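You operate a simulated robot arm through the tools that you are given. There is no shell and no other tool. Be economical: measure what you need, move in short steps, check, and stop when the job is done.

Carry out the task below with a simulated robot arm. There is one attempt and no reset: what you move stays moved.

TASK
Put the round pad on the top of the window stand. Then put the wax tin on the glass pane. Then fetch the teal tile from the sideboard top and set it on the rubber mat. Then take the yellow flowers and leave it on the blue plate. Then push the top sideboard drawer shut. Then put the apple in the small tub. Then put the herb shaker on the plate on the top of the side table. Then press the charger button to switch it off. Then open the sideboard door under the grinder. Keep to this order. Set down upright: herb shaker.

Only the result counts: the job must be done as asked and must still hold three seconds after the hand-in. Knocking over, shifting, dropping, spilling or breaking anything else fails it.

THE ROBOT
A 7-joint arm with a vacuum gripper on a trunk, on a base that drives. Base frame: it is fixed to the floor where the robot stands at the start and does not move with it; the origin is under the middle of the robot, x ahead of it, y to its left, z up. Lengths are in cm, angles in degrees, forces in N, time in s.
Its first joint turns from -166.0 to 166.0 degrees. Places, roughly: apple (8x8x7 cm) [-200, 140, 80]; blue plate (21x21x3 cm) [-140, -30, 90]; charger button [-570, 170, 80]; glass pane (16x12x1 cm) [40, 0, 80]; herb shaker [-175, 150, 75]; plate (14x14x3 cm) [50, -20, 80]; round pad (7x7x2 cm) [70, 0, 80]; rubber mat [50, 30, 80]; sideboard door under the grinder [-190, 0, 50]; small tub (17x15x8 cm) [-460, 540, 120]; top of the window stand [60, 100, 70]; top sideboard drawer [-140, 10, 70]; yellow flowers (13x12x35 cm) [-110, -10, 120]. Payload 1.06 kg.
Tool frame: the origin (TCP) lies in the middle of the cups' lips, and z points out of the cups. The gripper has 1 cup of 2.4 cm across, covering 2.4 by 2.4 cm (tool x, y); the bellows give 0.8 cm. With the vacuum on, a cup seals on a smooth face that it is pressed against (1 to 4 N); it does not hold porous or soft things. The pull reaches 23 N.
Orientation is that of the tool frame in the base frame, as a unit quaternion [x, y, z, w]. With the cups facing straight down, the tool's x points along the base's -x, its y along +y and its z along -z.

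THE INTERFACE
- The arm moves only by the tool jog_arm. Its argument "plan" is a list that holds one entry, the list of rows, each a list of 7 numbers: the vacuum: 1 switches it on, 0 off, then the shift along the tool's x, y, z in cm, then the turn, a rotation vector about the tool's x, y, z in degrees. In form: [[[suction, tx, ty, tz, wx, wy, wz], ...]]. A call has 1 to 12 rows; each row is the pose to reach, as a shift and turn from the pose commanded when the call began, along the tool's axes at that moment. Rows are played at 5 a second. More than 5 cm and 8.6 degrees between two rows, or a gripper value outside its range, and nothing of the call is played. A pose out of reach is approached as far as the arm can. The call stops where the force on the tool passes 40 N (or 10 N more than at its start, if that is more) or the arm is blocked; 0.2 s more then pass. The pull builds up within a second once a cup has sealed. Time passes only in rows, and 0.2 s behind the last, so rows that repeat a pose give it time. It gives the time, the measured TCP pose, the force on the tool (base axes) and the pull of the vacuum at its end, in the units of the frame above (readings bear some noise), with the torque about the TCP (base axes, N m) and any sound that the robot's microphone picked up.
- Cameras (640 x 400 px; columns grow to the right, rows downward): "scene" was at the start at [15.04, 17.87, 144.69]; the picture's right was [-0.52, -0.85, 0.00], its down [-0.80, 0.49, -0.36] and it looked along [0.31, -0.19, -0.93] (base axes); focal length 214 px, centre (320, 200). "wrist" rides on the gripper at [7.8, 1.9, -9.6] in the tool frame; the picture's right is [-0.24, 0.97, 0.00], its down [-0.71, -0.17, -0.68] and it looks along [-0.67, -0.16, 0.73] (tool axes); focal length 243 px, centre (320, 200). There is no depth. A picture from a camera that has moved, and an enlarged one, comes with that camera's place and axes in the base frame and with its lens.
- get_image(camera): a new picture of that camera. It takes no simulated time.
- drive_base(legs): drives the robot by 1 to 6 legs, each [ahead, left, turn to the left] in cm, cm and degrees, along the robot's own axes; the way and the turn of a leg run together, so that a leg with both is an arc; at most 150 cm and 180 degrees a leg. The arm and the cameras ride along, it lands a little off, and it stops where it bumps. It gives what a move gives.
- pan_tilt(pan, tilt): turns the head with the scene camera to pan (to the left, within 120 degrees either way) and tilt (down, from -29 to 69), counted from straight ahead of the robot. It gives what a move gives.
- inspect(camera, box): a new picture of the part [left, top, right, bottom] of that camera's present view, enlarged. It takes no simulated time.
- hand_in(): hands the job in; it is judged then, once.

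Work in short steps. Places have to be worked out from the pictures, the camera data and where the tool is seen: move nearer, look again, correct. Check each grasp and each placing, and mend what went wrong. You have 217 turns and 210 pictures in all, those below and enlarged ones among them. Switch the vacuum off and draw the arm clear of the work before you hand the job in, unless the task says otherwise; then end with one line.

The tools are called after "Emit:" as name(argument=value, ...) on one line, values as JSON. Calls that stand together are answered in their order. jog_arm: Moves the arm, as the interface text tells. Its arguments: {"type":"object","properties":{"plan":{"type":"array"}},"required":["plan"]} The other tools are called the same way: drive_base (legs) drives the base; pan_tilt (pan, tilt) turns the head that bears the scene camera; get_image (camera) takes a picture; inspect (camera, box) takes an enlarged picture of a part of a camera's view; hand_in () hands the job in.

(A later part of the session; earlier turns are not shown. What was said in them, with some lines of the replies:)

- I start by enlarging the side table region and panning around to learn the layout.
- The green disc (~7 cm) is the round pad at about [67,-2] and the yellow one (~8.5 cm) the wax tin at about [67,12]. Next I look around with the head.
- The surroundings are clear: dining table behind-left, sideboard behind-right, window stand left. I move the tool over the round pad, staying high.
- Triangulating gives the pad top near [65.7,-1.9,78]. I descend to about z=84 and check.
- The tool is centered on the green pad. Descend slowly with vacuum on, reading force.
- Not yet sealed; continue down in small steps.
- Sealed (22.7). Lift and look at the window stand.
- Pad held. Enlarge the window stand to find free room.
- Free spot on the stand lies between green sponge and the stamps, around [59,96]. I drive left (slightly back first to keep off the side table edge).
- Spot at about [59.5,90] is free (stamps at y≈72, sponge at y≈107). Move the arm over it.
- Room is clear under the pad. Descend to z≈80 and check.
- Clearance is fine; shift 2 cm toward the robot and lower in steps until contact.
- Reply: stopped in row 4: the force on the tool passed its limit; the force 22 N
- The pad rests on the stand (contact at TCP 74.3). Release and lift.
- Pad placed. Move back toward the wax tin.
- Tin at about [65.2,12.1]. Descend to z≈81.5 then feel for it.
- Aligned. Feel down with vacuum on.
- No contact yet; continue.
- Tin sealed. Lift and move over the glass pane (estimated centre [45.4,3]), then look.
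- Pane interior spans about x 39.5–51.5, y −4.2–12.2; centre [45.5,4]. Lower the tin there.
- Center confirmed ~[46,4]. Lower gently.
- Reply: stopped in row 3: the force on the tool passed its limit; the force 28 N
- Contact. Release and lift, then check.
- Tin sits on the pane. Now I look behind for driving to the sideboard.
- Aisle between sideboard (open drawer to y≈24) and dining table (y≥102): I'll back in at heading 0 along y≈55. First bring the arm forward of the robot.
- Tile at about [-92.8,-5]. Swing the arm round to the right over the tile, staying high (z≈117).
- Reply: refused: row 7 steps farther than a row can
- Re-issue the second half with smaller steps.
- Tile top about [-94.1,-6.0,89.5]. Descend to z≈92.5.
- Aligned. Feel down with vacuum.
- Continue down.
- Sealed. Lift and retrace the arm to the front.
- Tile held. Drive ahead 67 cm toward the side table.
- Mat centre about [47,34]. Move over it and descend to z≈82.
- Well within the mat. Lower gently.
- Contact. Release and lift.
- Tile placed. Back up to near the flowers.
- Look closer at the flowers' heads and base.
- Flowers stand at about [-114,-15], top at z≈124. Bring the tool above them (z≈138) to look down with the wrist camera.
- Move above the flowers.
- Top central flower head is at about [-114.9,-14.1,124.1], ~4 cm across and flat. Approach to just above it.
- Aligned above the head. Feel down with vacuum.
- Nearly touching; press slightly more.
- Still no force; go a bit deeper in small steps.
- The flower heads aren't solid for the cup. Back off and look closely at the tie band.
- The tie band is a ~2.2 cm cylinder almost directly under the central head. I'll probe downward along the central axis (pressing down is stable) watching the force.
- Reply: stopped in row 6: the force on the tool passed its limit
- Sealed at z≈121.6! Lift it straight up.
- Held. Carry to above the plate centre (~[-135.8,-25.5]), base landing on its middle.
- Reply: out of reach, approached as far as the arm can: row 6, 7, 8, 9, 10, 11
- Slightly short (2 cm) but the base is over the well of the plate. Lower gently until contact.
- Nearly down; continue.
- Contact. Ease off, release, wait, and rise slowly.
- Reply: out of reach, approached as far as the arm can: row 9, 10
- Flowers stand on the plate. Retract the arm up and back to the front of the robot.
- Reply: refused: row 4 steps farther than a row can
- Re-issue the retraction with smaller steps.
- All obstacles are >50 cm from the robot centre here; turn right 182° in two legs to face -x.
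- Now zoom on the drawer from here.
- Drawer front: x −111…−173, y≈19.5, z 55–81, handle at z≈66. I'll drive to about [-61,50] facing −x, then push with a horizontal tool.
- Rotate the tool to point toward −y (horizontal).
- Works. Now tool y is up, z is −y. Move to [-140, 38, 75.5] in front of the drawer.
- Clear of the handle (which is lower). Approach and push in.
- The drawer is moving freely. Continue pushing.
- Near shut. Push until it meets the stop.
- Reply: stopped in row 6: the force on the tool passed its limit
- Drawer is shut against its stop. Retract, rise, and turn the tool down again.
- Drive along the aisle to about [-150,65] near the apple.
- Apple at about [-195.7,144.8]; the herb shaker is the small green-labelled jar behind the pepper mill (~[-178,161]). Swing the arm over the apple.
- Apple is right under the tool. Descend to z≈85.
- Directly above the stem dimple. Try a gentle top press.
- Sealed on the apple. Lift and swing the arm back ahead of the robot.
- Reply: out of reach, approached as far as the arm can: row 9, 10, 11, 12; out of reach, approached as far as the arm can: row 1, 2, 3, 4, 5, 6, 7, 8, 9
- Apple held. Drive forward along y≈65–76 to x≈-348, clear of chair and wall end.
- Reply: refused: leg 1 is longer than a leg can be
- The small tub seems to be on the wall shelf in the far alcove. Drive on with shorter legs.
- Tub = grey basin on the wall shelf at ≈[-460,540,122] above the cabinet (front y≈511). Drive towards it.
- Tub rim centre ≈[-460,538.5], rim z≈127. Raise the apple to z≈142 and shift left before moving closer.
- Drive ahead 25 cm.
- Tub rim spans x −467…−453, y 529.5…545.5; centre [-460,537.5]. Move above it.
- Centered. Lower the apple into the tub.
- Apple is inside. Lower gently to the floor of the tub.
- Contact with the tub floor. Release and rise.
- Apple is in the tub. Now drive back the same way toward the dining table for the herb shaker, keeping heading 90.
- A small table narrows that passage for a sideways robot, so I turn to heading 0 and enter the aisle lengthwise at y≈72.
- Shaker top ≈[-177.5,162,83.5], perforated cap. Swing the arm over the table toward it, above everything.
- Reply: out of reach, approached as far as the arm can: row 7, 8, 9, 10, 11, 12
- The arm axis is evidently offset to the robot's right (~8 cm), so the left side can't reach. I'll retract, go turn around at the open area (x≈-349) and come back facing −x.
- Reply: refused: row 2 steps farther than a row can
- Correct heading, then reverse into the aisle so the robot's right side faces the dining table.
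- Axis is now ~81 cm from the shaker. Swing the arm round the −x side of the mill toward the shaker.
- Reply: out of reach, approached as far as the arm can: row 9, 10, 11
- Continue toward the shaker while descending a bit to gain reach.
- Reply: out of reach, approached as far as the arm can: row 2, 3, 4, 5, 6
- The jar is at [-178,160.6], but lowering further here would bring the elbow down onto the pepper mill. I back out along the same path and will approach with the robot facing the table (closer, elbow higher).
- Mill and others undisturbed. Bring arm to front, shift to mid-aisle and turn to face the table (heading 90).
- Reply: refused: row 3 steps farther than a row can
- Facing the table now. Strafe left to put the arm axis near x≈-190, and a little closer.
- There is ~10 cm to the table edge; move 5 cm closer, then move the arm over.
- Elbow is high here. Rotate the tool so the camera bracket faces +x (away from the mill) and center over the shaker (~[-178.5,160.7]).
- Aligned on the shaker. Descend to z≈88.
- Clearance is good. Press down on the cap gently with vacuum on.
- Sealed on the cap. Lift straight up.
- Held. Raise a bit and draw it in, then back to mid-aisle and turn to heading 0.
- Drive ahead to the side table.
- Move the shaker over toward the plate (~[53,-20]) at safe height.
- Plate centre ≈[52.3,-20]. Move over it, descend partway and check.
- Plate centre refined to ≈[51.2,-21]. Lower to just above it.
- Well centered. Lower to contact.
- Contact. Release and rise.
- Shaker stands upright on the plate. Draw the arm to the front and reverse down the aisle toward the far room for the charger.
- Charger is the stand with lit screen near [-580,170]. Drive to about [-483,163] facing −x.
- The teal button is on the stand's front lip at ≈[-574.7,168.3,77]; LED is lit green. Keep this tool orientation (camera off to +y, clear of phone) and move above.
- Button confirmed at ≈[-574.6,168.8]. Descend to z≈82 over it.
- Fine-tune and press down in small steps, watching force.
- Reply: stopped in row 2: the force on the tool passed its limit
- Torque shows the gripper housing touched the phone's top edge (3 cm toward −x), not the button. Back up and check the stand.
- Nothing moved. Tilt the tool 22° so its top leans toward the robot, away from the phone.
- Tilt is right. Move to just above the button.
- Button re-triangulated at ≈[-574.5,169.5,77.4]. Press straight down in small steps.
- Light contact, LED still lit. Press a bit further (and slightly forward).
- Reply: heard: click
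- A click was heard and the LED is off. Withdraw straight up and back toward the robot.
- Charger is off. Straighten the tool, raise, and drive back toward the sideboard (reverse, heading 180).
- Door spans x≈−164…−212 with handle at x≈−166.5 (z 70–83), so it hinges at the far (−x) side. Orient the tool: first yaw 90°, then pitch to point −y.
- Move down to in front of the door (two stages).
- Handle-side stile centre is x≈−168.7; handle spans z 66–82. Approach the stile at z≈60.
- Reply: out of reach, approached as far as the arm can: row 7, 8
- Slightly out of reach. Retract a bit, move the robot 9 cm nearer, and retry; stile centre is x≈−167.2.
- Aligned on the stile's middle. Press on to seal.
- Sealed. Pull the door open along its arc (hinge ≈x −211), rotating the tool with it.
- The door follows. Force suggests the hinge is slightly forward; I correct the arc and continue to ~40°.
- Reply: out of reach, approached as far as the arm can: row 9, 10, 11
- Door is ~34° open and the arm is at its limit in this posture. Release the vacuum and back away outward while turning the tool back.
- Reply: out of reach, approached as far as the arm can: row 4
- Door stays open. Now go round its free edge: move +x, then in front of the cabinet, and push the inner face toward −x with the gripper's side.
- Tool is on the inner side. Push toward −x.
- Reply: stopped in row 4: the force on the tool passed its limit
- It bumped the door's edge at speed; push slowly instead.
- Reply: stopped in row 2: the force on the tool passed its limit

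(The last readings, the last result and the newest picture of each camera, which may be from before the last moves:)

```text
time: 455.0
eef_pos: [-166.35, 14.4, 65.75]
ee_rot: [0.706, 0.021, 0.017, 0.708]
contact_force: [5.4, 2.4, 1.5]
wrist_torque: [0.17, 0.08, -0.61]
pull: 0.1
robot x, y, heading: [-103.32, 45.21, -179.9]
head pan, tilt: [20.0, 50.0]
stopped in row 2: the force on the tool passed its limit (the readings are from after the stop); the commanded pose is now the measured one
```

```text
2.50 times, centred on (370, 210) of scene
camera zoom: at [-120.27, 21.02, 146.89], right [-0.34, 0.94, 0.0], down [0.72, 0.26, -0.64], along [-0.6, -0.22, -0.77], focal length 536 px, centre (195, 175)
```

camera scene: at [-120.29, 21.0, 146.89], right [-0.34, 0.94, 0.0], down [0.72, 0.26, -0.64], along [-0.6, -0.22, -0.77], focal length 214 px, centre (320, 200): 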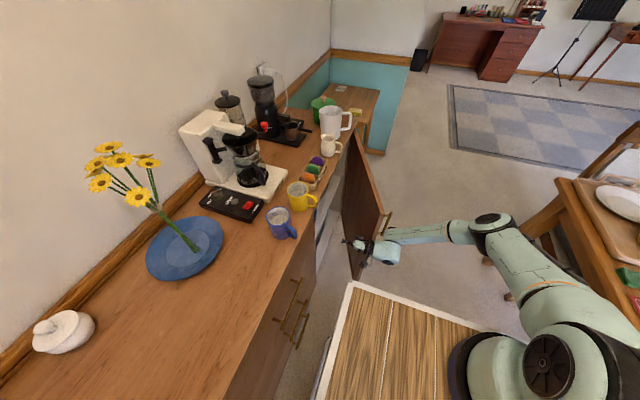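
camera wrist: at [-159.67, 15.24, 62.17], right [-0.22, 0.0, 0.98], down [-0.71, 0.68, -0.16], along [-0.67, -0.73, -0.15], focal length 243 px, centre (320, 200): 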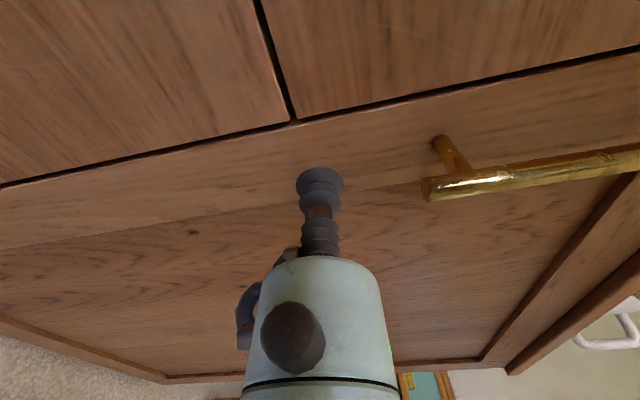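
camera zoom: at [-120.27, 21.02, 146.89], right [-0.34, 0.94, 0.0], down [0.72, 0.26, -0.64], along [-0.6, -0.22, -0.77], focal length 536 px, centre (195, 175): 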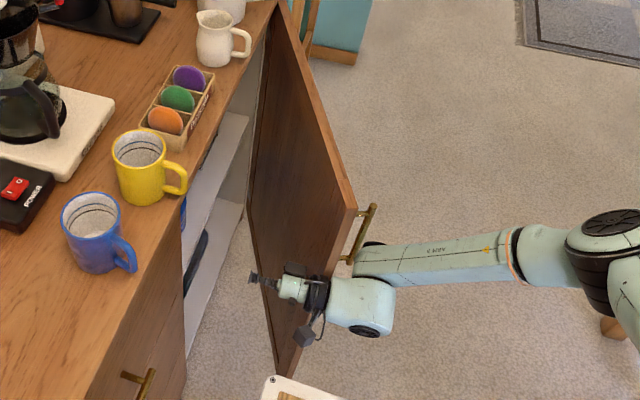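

That contact is poor. Back out, and instead use the tool pointing down on the inner side of the door.

Emit:
jog_arm(plan=[[[0, 3, 0, 0, 0, 0, 0], [0, 7, 0, 0, 0, 0, 0], [0, 9, 0, -4, 0, 0, 0], [0, 9, 0, -9, 0, 0, 0], [0, 9, 0, -14, 0, 0, 0], [0, 9, 0, -19, 0, 0, 0], [0, 9, 0, -24, 0, 0, 0], [0, 8, 4, -27, 0, 0, 0], [0, 6, 8.5, -28, 0, 0, 0], [0, 4, 13, -28, 0, 0, 0], [0, 2, 17.5, -28, 0, 0, 0], [0, 0, 22, -28, 0, 0, 0]]])

Emit:
jog_arm(plan=[[[0, 0, 4.5, 0, 8.2, 0, 0], [0, 0, 9, 0, 16.4, 0, 0], [0, 0, 13.5, 0, 24.6, 0, 0], [0, 0, 18, 0, 32.8, 0, 0], [0, 0, 22.5, 0, 41, 0, 0], [0, 0, 27, 0, 49.2, 0, 0], [0, 0, 30, 0, 57.4, 0, 0], [0, 0, 32, 0, 65.6, 0, 0], [0, 0, 32, 0, 73.8, 0, 0], [0, 0, 32, 0, 82, 0, 0], [0, 0, 32, 0, 90, 0, 0]]])

Emit:
get_image(camera="scene")

```text
refused: row 8 steps farther than a row can; nothing moved
```

```text
time: 455.6
eef_pos: [-165.78, 14.39, 74.86]
ee_rot: [0.802, 0.023, 0.016, 0.596]
contact_force: [1.8, -0.1, 0.5]
wrist_torque: [0.01, 0.01, -0.02]
pull: 0.0
robot x, y, heading: [-103.37, 45.01, -179.7]
head pan, tilt: [20.0, 50.0]
stopped in row 3: the force on the tool passed its limit (the readings are from after the stop); the commanded pose is now the measured one
```

```text
48 pictures are left
camera scene: at [-120.22, 21.02, 146.89], right [-0.34, 0.94, 0.0], down [0.72, 0.26, -0.64], along [-0.6, -0.22, -0.77], focal length 214 px, centre (320, 200)
```

scene: 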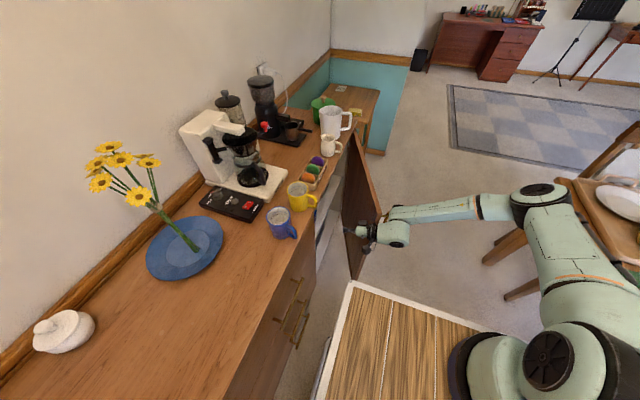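

The two calls were dependent—my mistake; a light touch with the handle only. Move +x clear first.

Emit:
jog_arm(plan=[[[0, 2, 0, 0, 0, 0, 0], [0, 5, 0, 0, 0, 0, 0], [0, 9, 0, 0, 0, 0, 0], [0, 12, 0, 0, 0, 0, 0]]])

Emit:
inspect(camera="scene", box=[220, 130, 460, 310])

```text
time: 456.6
eef_pos: [-153.94, 15.09, 74.89]
ee_rot: [0.803, 0.024, 0.015, 0.596]
contact_force: [-0.6, 0.2, 0.6]
wrist_torque: [0.02, -0.02, 0.02]
pull: 0.1
robot x, y, heading: [-103.1, 45.1, -179.8]
head pan, tilt: [20.0, 50.0]
```

```text
2.22 times, centred on (340, 220) of scene
camera zoom: at [-120.27, 21.02, 146.89], right [-0.34, 0.94, 0.0], down [0.72, 0.26, -0.64], along [-0.6, -0.22, -0.77], focal length 477 px, centre (276, 156)
```

zoom: 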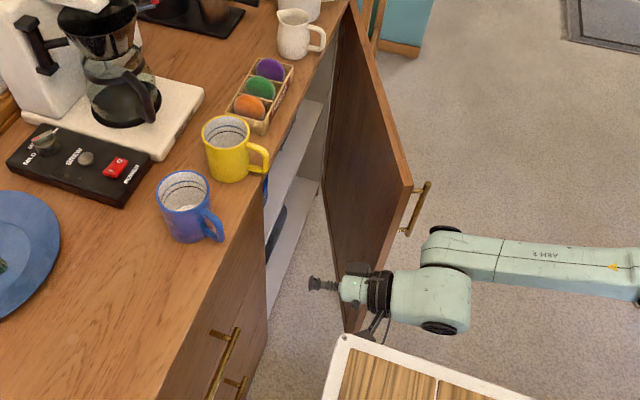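

Emit:
jog_arm(plan=[[[0, 0, -1.2, -4.1, 0, 0, 0], [0, 0, -2.4, -8.2, 0, 0, 0], [0, 0, -3.6, -12.3, 0, 0, 0], [0, 0, -4.8, -16.4, 0, 0, 0], [0, 0, -6, -20.5, 0, 0, 0], [0, 0, -7.2, -24.6, 0, 0, 0], [0, 0, -8.4, -28.7, 0, 0, 0], [0, 0, -4.1, -30, 8, 0, 0], [0, 0, 0.2, -31.3, 16, 0, 0], [0, 0, 4.5, -32.6, 24, 0, 0], [0, 0, 8.8, -33.9, 32, 0, 0], [0, 0, 13.1, -35.2, 40, 0, 0]]])

Emit:
get_image(camera="scene")

```text
time: 459.2
eef_pos: [-155.61, 45.35, 97.59]
ee_rot: [0.958, 0.026, 0.008, 0.285]
contact_force: [-0.2, 1.0, -0.2]
wrist_torque: [-0.03, -0.01, 0.04]
pull: 0.1
robot x, y, heading: [-103.34, 44.86, -179.7]
head pan, tilt: [20.0, 50.0]
```

```text
46 pictures are left
camera scene: at [-120.35, 21.14, 146.89], right [-0.34, 0.94, 0.0], down [0.72, 0.26, -0.64], along [-0.6, -0.22, -0.77], focal length 214 px, centre (320, 200)
```

scene: 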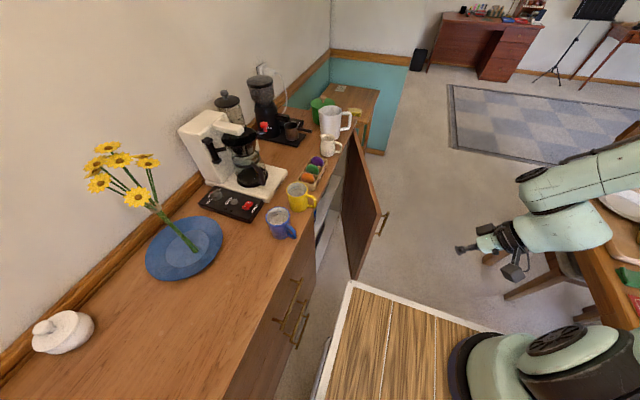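

Emit:
jog_arm(plan=[[[0, 0, 2.4, -3.8, 6.6, 0, 0], [0, 0, 4.9, -7.5, 13.2, 0, 0], [0, 0, 7.4, -11.3, 19.8, 0, 0], [0, 0, 9.8, -15, 26.4, 0, 0], [0, 0, 9.8, -15, 33.1, 0, 0]]])

```text
time: 460.4
eef_pos: [-155.54, 45.01, 115.57]
ee_rot: [1.0, 0.029, -0.001, 0.0]
contact_force: [-0.2, 0.3, -0.3]
wrist_torque: [0.0, 0.02, 0.01]
pull: 0.0
robot x, y, heading: [-103.41, 44.77, -179.9]
head pan, tilt: [20.0, 50.0]
```

Move over the gap between cabinet and door, then descend.

Emit:
jog_arm(plan=[[[0, -2.4, 4, 0, 0, 0, 0], [0, -4.8, 8, 0, 0, 0, 0], [0, -7.2, 12, 0, 0, 0, 0], [0, -9.6, 16, 0, 0, 0, 0], [0, -12, 20, 0, 0, 0, 0], [0, -14.6, 24, 0, 0, 0, 0], [0, -17.2, 28, 0, 0, 0, 0], [0, -17.2, 28, 4.5, 0, 0, 0], [0, -17.2, 28, 9, 0, 0, 0], [0, -17.2, 28, 13.5, 0, 0, 0]]])

Emit:
inspect(camera="scene", box=[220, 90, 460, 290])

Emit:
get_image(camera="wrist")

```text
time: 462.6
eef_pos: [-170.9, 16.17, 102.1]
ee_rot: [1.0, 0.027, -0.001, 0.002]
contact_force: [0.6, 1.1, -0.3]
wrist_torque: [-0.03, -0.02, 0.03]
pull: 0.1
robot x, y, heading: [-102.93, 45.23, -179.8]
head pan, tilt: [20.0, 50.0]
```

```text
2.00 times, centred on (340, 190) of scene
camera zoom: at [-120.24, 21.05, 146.89], right [-0.34, 0.94, 0.0], down [0.72, 0.26, -0.64], along [-0.6, -0.22, -0.77], focal length 429 px, centre (280, 220)
```

zoom: 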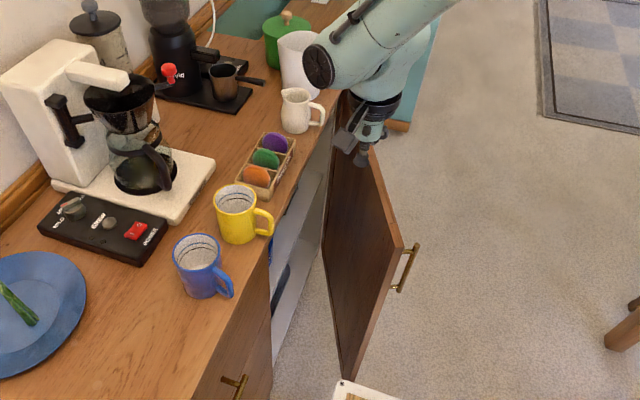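

```text
44 pictures are left
camera wrist: at [-162.99, 14.72, 111.52], right [-0.18, -0.98, 0.0], down [-0.71, 0.13, 0.69], along [-0.68, 0.12, -0.73], focal length 243 px, centre (320, 200)
```

wrist: 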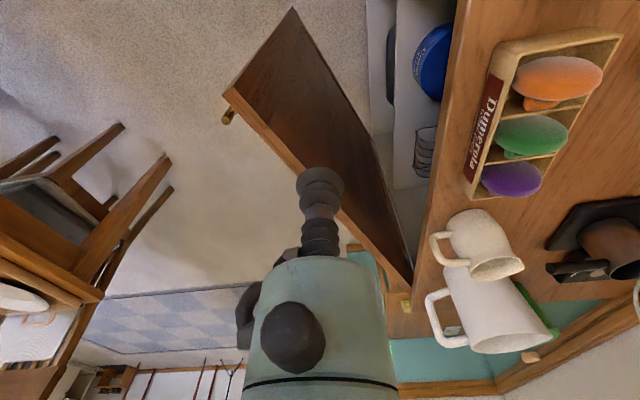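

Clear on both sides. Shift 1.5 cm off the door and descend to z≈74.

Emit:
jog_arm(plan=[[[0, 0.7, 1.3, 3, 0, 0, 0], [0, 0.7, 1.3, 7, 0, 0, 0], [0, 0.7, 1.3, 11, 0, 0, 0], [0, 0.7, 1.3, 15, 0, 0, 0], [0, 0.7, 1.3, 19, 0, 0, 0], [0, 0.7, 1.3, 23, 0, 0, 0], [0, 0.7, 1.3, 27, 0, 0, 0]]])

Emit:
get_image(camera="wrist")

```text
time: 464.2
eef_pos: [-170.37, 14.77, 75.2]
ee_rot: [1.0, 0.028, -0.001, 0.001]
contact_force: [0.0, -0.3, 0.6]
wrist_torque: [-0.01, -0.01, 0.03]
pull: 0.0
robot x, y, heading: [-103.21, 44.79, -179.7]
head pan, tilt: [20.0, 50.0]
```

```text
43 pictures are left
camera wrist: at [-162.38, 13.31, 84.61], right [-0.18, -0.98, 0.0], down [-0.72, 0.13, 0.69], along [-0.68, 0.12, -0.73], focal length 243 px, centre (320, 200)
```

wrist: 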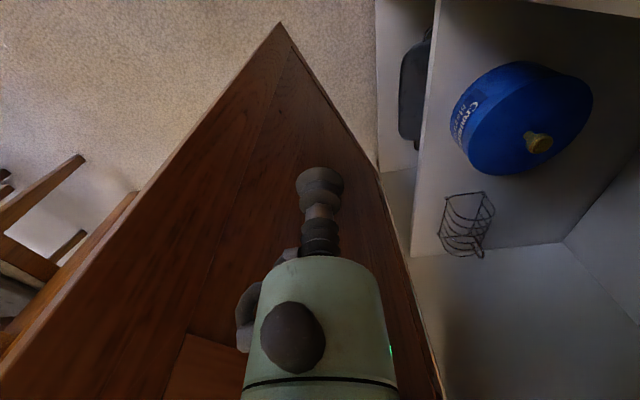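

Inside the door now. Push outward along the hinge arc.

Emit:
jog_arm(plan=[[[0, -0.4, -1.8, 0, 0, 0, 0], [0, -0.9, -3.7, 0, 0, 0, 0], [0, -1.5, -5.4, 0, 0, 0, 0], [0, -2.1, -7.0, 0, 0, 0, 0], [0, -2.8, -8.8, 0, 0, 0, 0], [0, -3.6, -10.4, 0, 0, 0, 0], [0, -4.5, -12.1, 0, 0, 0, 0], [0, -5.4, -13.6, 0, 0, 0, 0], [0, -6.4, -15.2, 0, 0, 0, 0], [0, -7.45, -16.6, 0, 0, 0, 0]]])

Emit:
get_image(camera="scene")

```text
time: 466.4
eef_pos: [-178.71, 30.96, 74.93]
ee_rot: [1.0, 0.029, -0.001, 0.0]
contact_force: [0.2, 0.1, 0.6]
wrist_torque: [0.02, -0.01, -0.01]
pull: 0.1
robot x, y, heading: [-103.05, 44.96, -180.0]
head pan, tilt: [20.0, 50.0]
```

```text
42 pictures are left
camera scene: at [-120.25, 21.0, 146.88], right [-0.34, 0.94, 0.0], down [0.72, 0.26, -0.64], along [-0.6, -0.22, -0.77], focal length 214 px, centre (320, 200)
```

scene: 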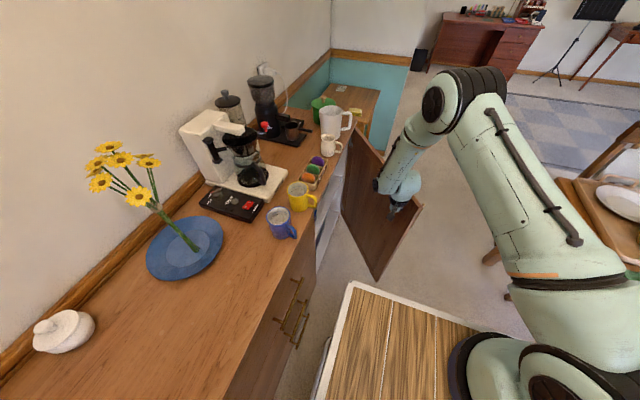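

Emit:
jog_arm(plan=[[[0, -1.1, -1.5, 0, 0, 0, 0], [0, -2.3, -2.8, 0, 0, 0, 0], [0, -3.6, -4.2, 0, 0, 0, 0], [0, -4.9, -5.5, 0, 0, 0, 0], [0, -6.2, -6.7, 0, 0, 0, 0], [0, -7.65, -7.9, 0, 0, 0, 0], [0, -9.1, -9, 0, 0, 0, 0], [0, -10.6, -10, 0, 0, 0, 0], [0, -12.1, -11, 0, 0, 0, 0], [0, -13.7, -11.9, 0, 0, 0, 0]]])

Emit:
get_image(camera="scene")

```text
time: 468.6
eef_pos: [-193.26, 41.94, 75.19]
ee_rot: [1.0, 0.028, -0.001, 0.001]
contact_force: [-0.6, 0.7, 0.5]
wrist_torque: [-0.01, 0.04, 0.01]
pull: 0.1
robot x, y, heading: [-103.34, 45.05, -180.0]
head pan, tilt: [20.0, 50.0]
```

```text
41 pictures are left
camera scene: at [-120.25, 21.0, 146.88], right [-0.34, 0.94, 0.0], down [0.72, 0.26, -0.64], along [-0.6, -0.22, -0.77], focal length 214 px, centre (320, 200)
```

scene: 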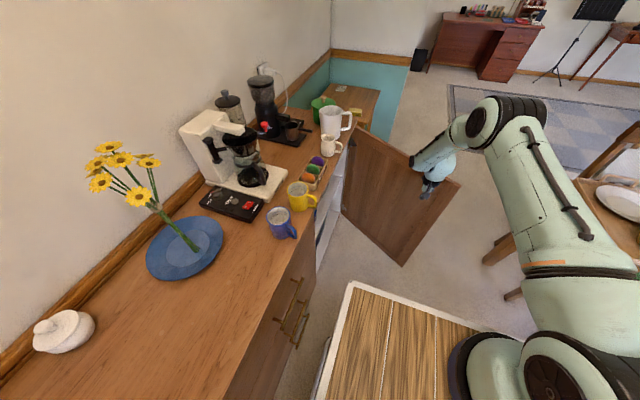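

Door is ~75–80° open. Draw the arm away (+x, then up) and check everything.

Emit:
jog_arm(plan=[[[0, 3, 0, 0, 0, 0, 0], [0, 7, 0, -1, 0, 0, 0], [0, 11, 0, -3, 0, 0, 0], [0, 12, 0, -7.5, 0, 0, 0], [0, 12, 0, -12, 0, 0, 0], [0, 12, 0, -16.5, 0, 0, 0], [0, 12, 0, -21, 0, 0, 0], [0, 12, 0, -25.5, 0, 0, 0], [0, 12, 0, -30, 0, 0, 0], [0, 12, 0, -34.5, 0, 0, 0], [0, 12, 0, -39, 0, 0, 0], [0, 12, -3, -42, 0, 0, 0]]])

Emit:
get_image(camera="scene")

Emit:
pan_tilt(pan=-90, tilt=35)

Emit:
get_image(camera="scene")

```text
time: 471.2
eef_pos: [-181.37, 45.66, 117.01]
ee_rot: [1.0, 0.028, -0.001, 0.001]
contact_force: [-0.2, 0.3, -0.2]
wrist_torque: [-0.03, 0.02, 0.0]
pull: 0.0
robot x, y, heading: [-103.26, 44.58, -179.7]
head pan, tilt: [20.0, 50.0]
```

```text
40 pictures are left
camera scene: at [-120.28, 20.98, 146.88], right [-0.34, 0.94, 0.0], down [0.72, 0.26, -0.64], along [-0.6, -0.22, -0.77], focal length 214 px, centre (320, 200)
```

scene: 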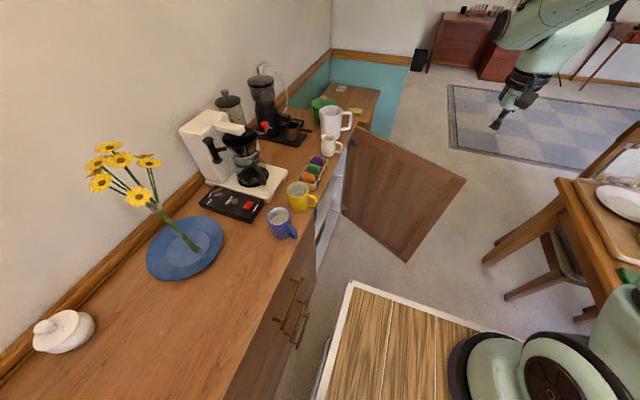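

```text
time: 473.1
eef_pos: [-181.27, 45.68, 117.08]
ee_rot: [1.0, 0.027, -0.001, 0.001]
contact_force: [-0.7, -0.2, -0.1]
wrist_torque: [-0.03, 0.03, 0.02]
pull: 0.1
robot x, y, heading: [-103.01, 44.68, -179.8]
head pan, tilt: [-90.0, 35.0]
```

```text
39 pictures are left
camera scene: at [-113.05, 32.47, 149.06], right [1.0, 0.0, 0.0], down [0.0, -0.57, -0.82], along [0.0, 0.82, -0.57], focal length 214 px, centre (320, 200)
```

scene: 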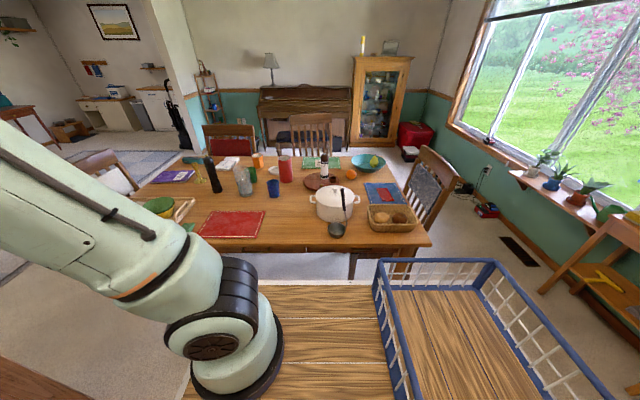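

Everything is in place: vacuum off, arm clear, door open, drawers shut, flowers standing. Hand in.

Emit:
hand_in()

```text
The job is handed in.
```

I did all nine steps in the order you asked and handed the job in; I haven't seen the judged result. The herb shaker was set down upright, the vacuum is off and the arm is clear. I bumped the phone's top edge while reaching for the charger button, and the door edge and handle while opening the door, but saw nothing out of place in the pictures afterwards.
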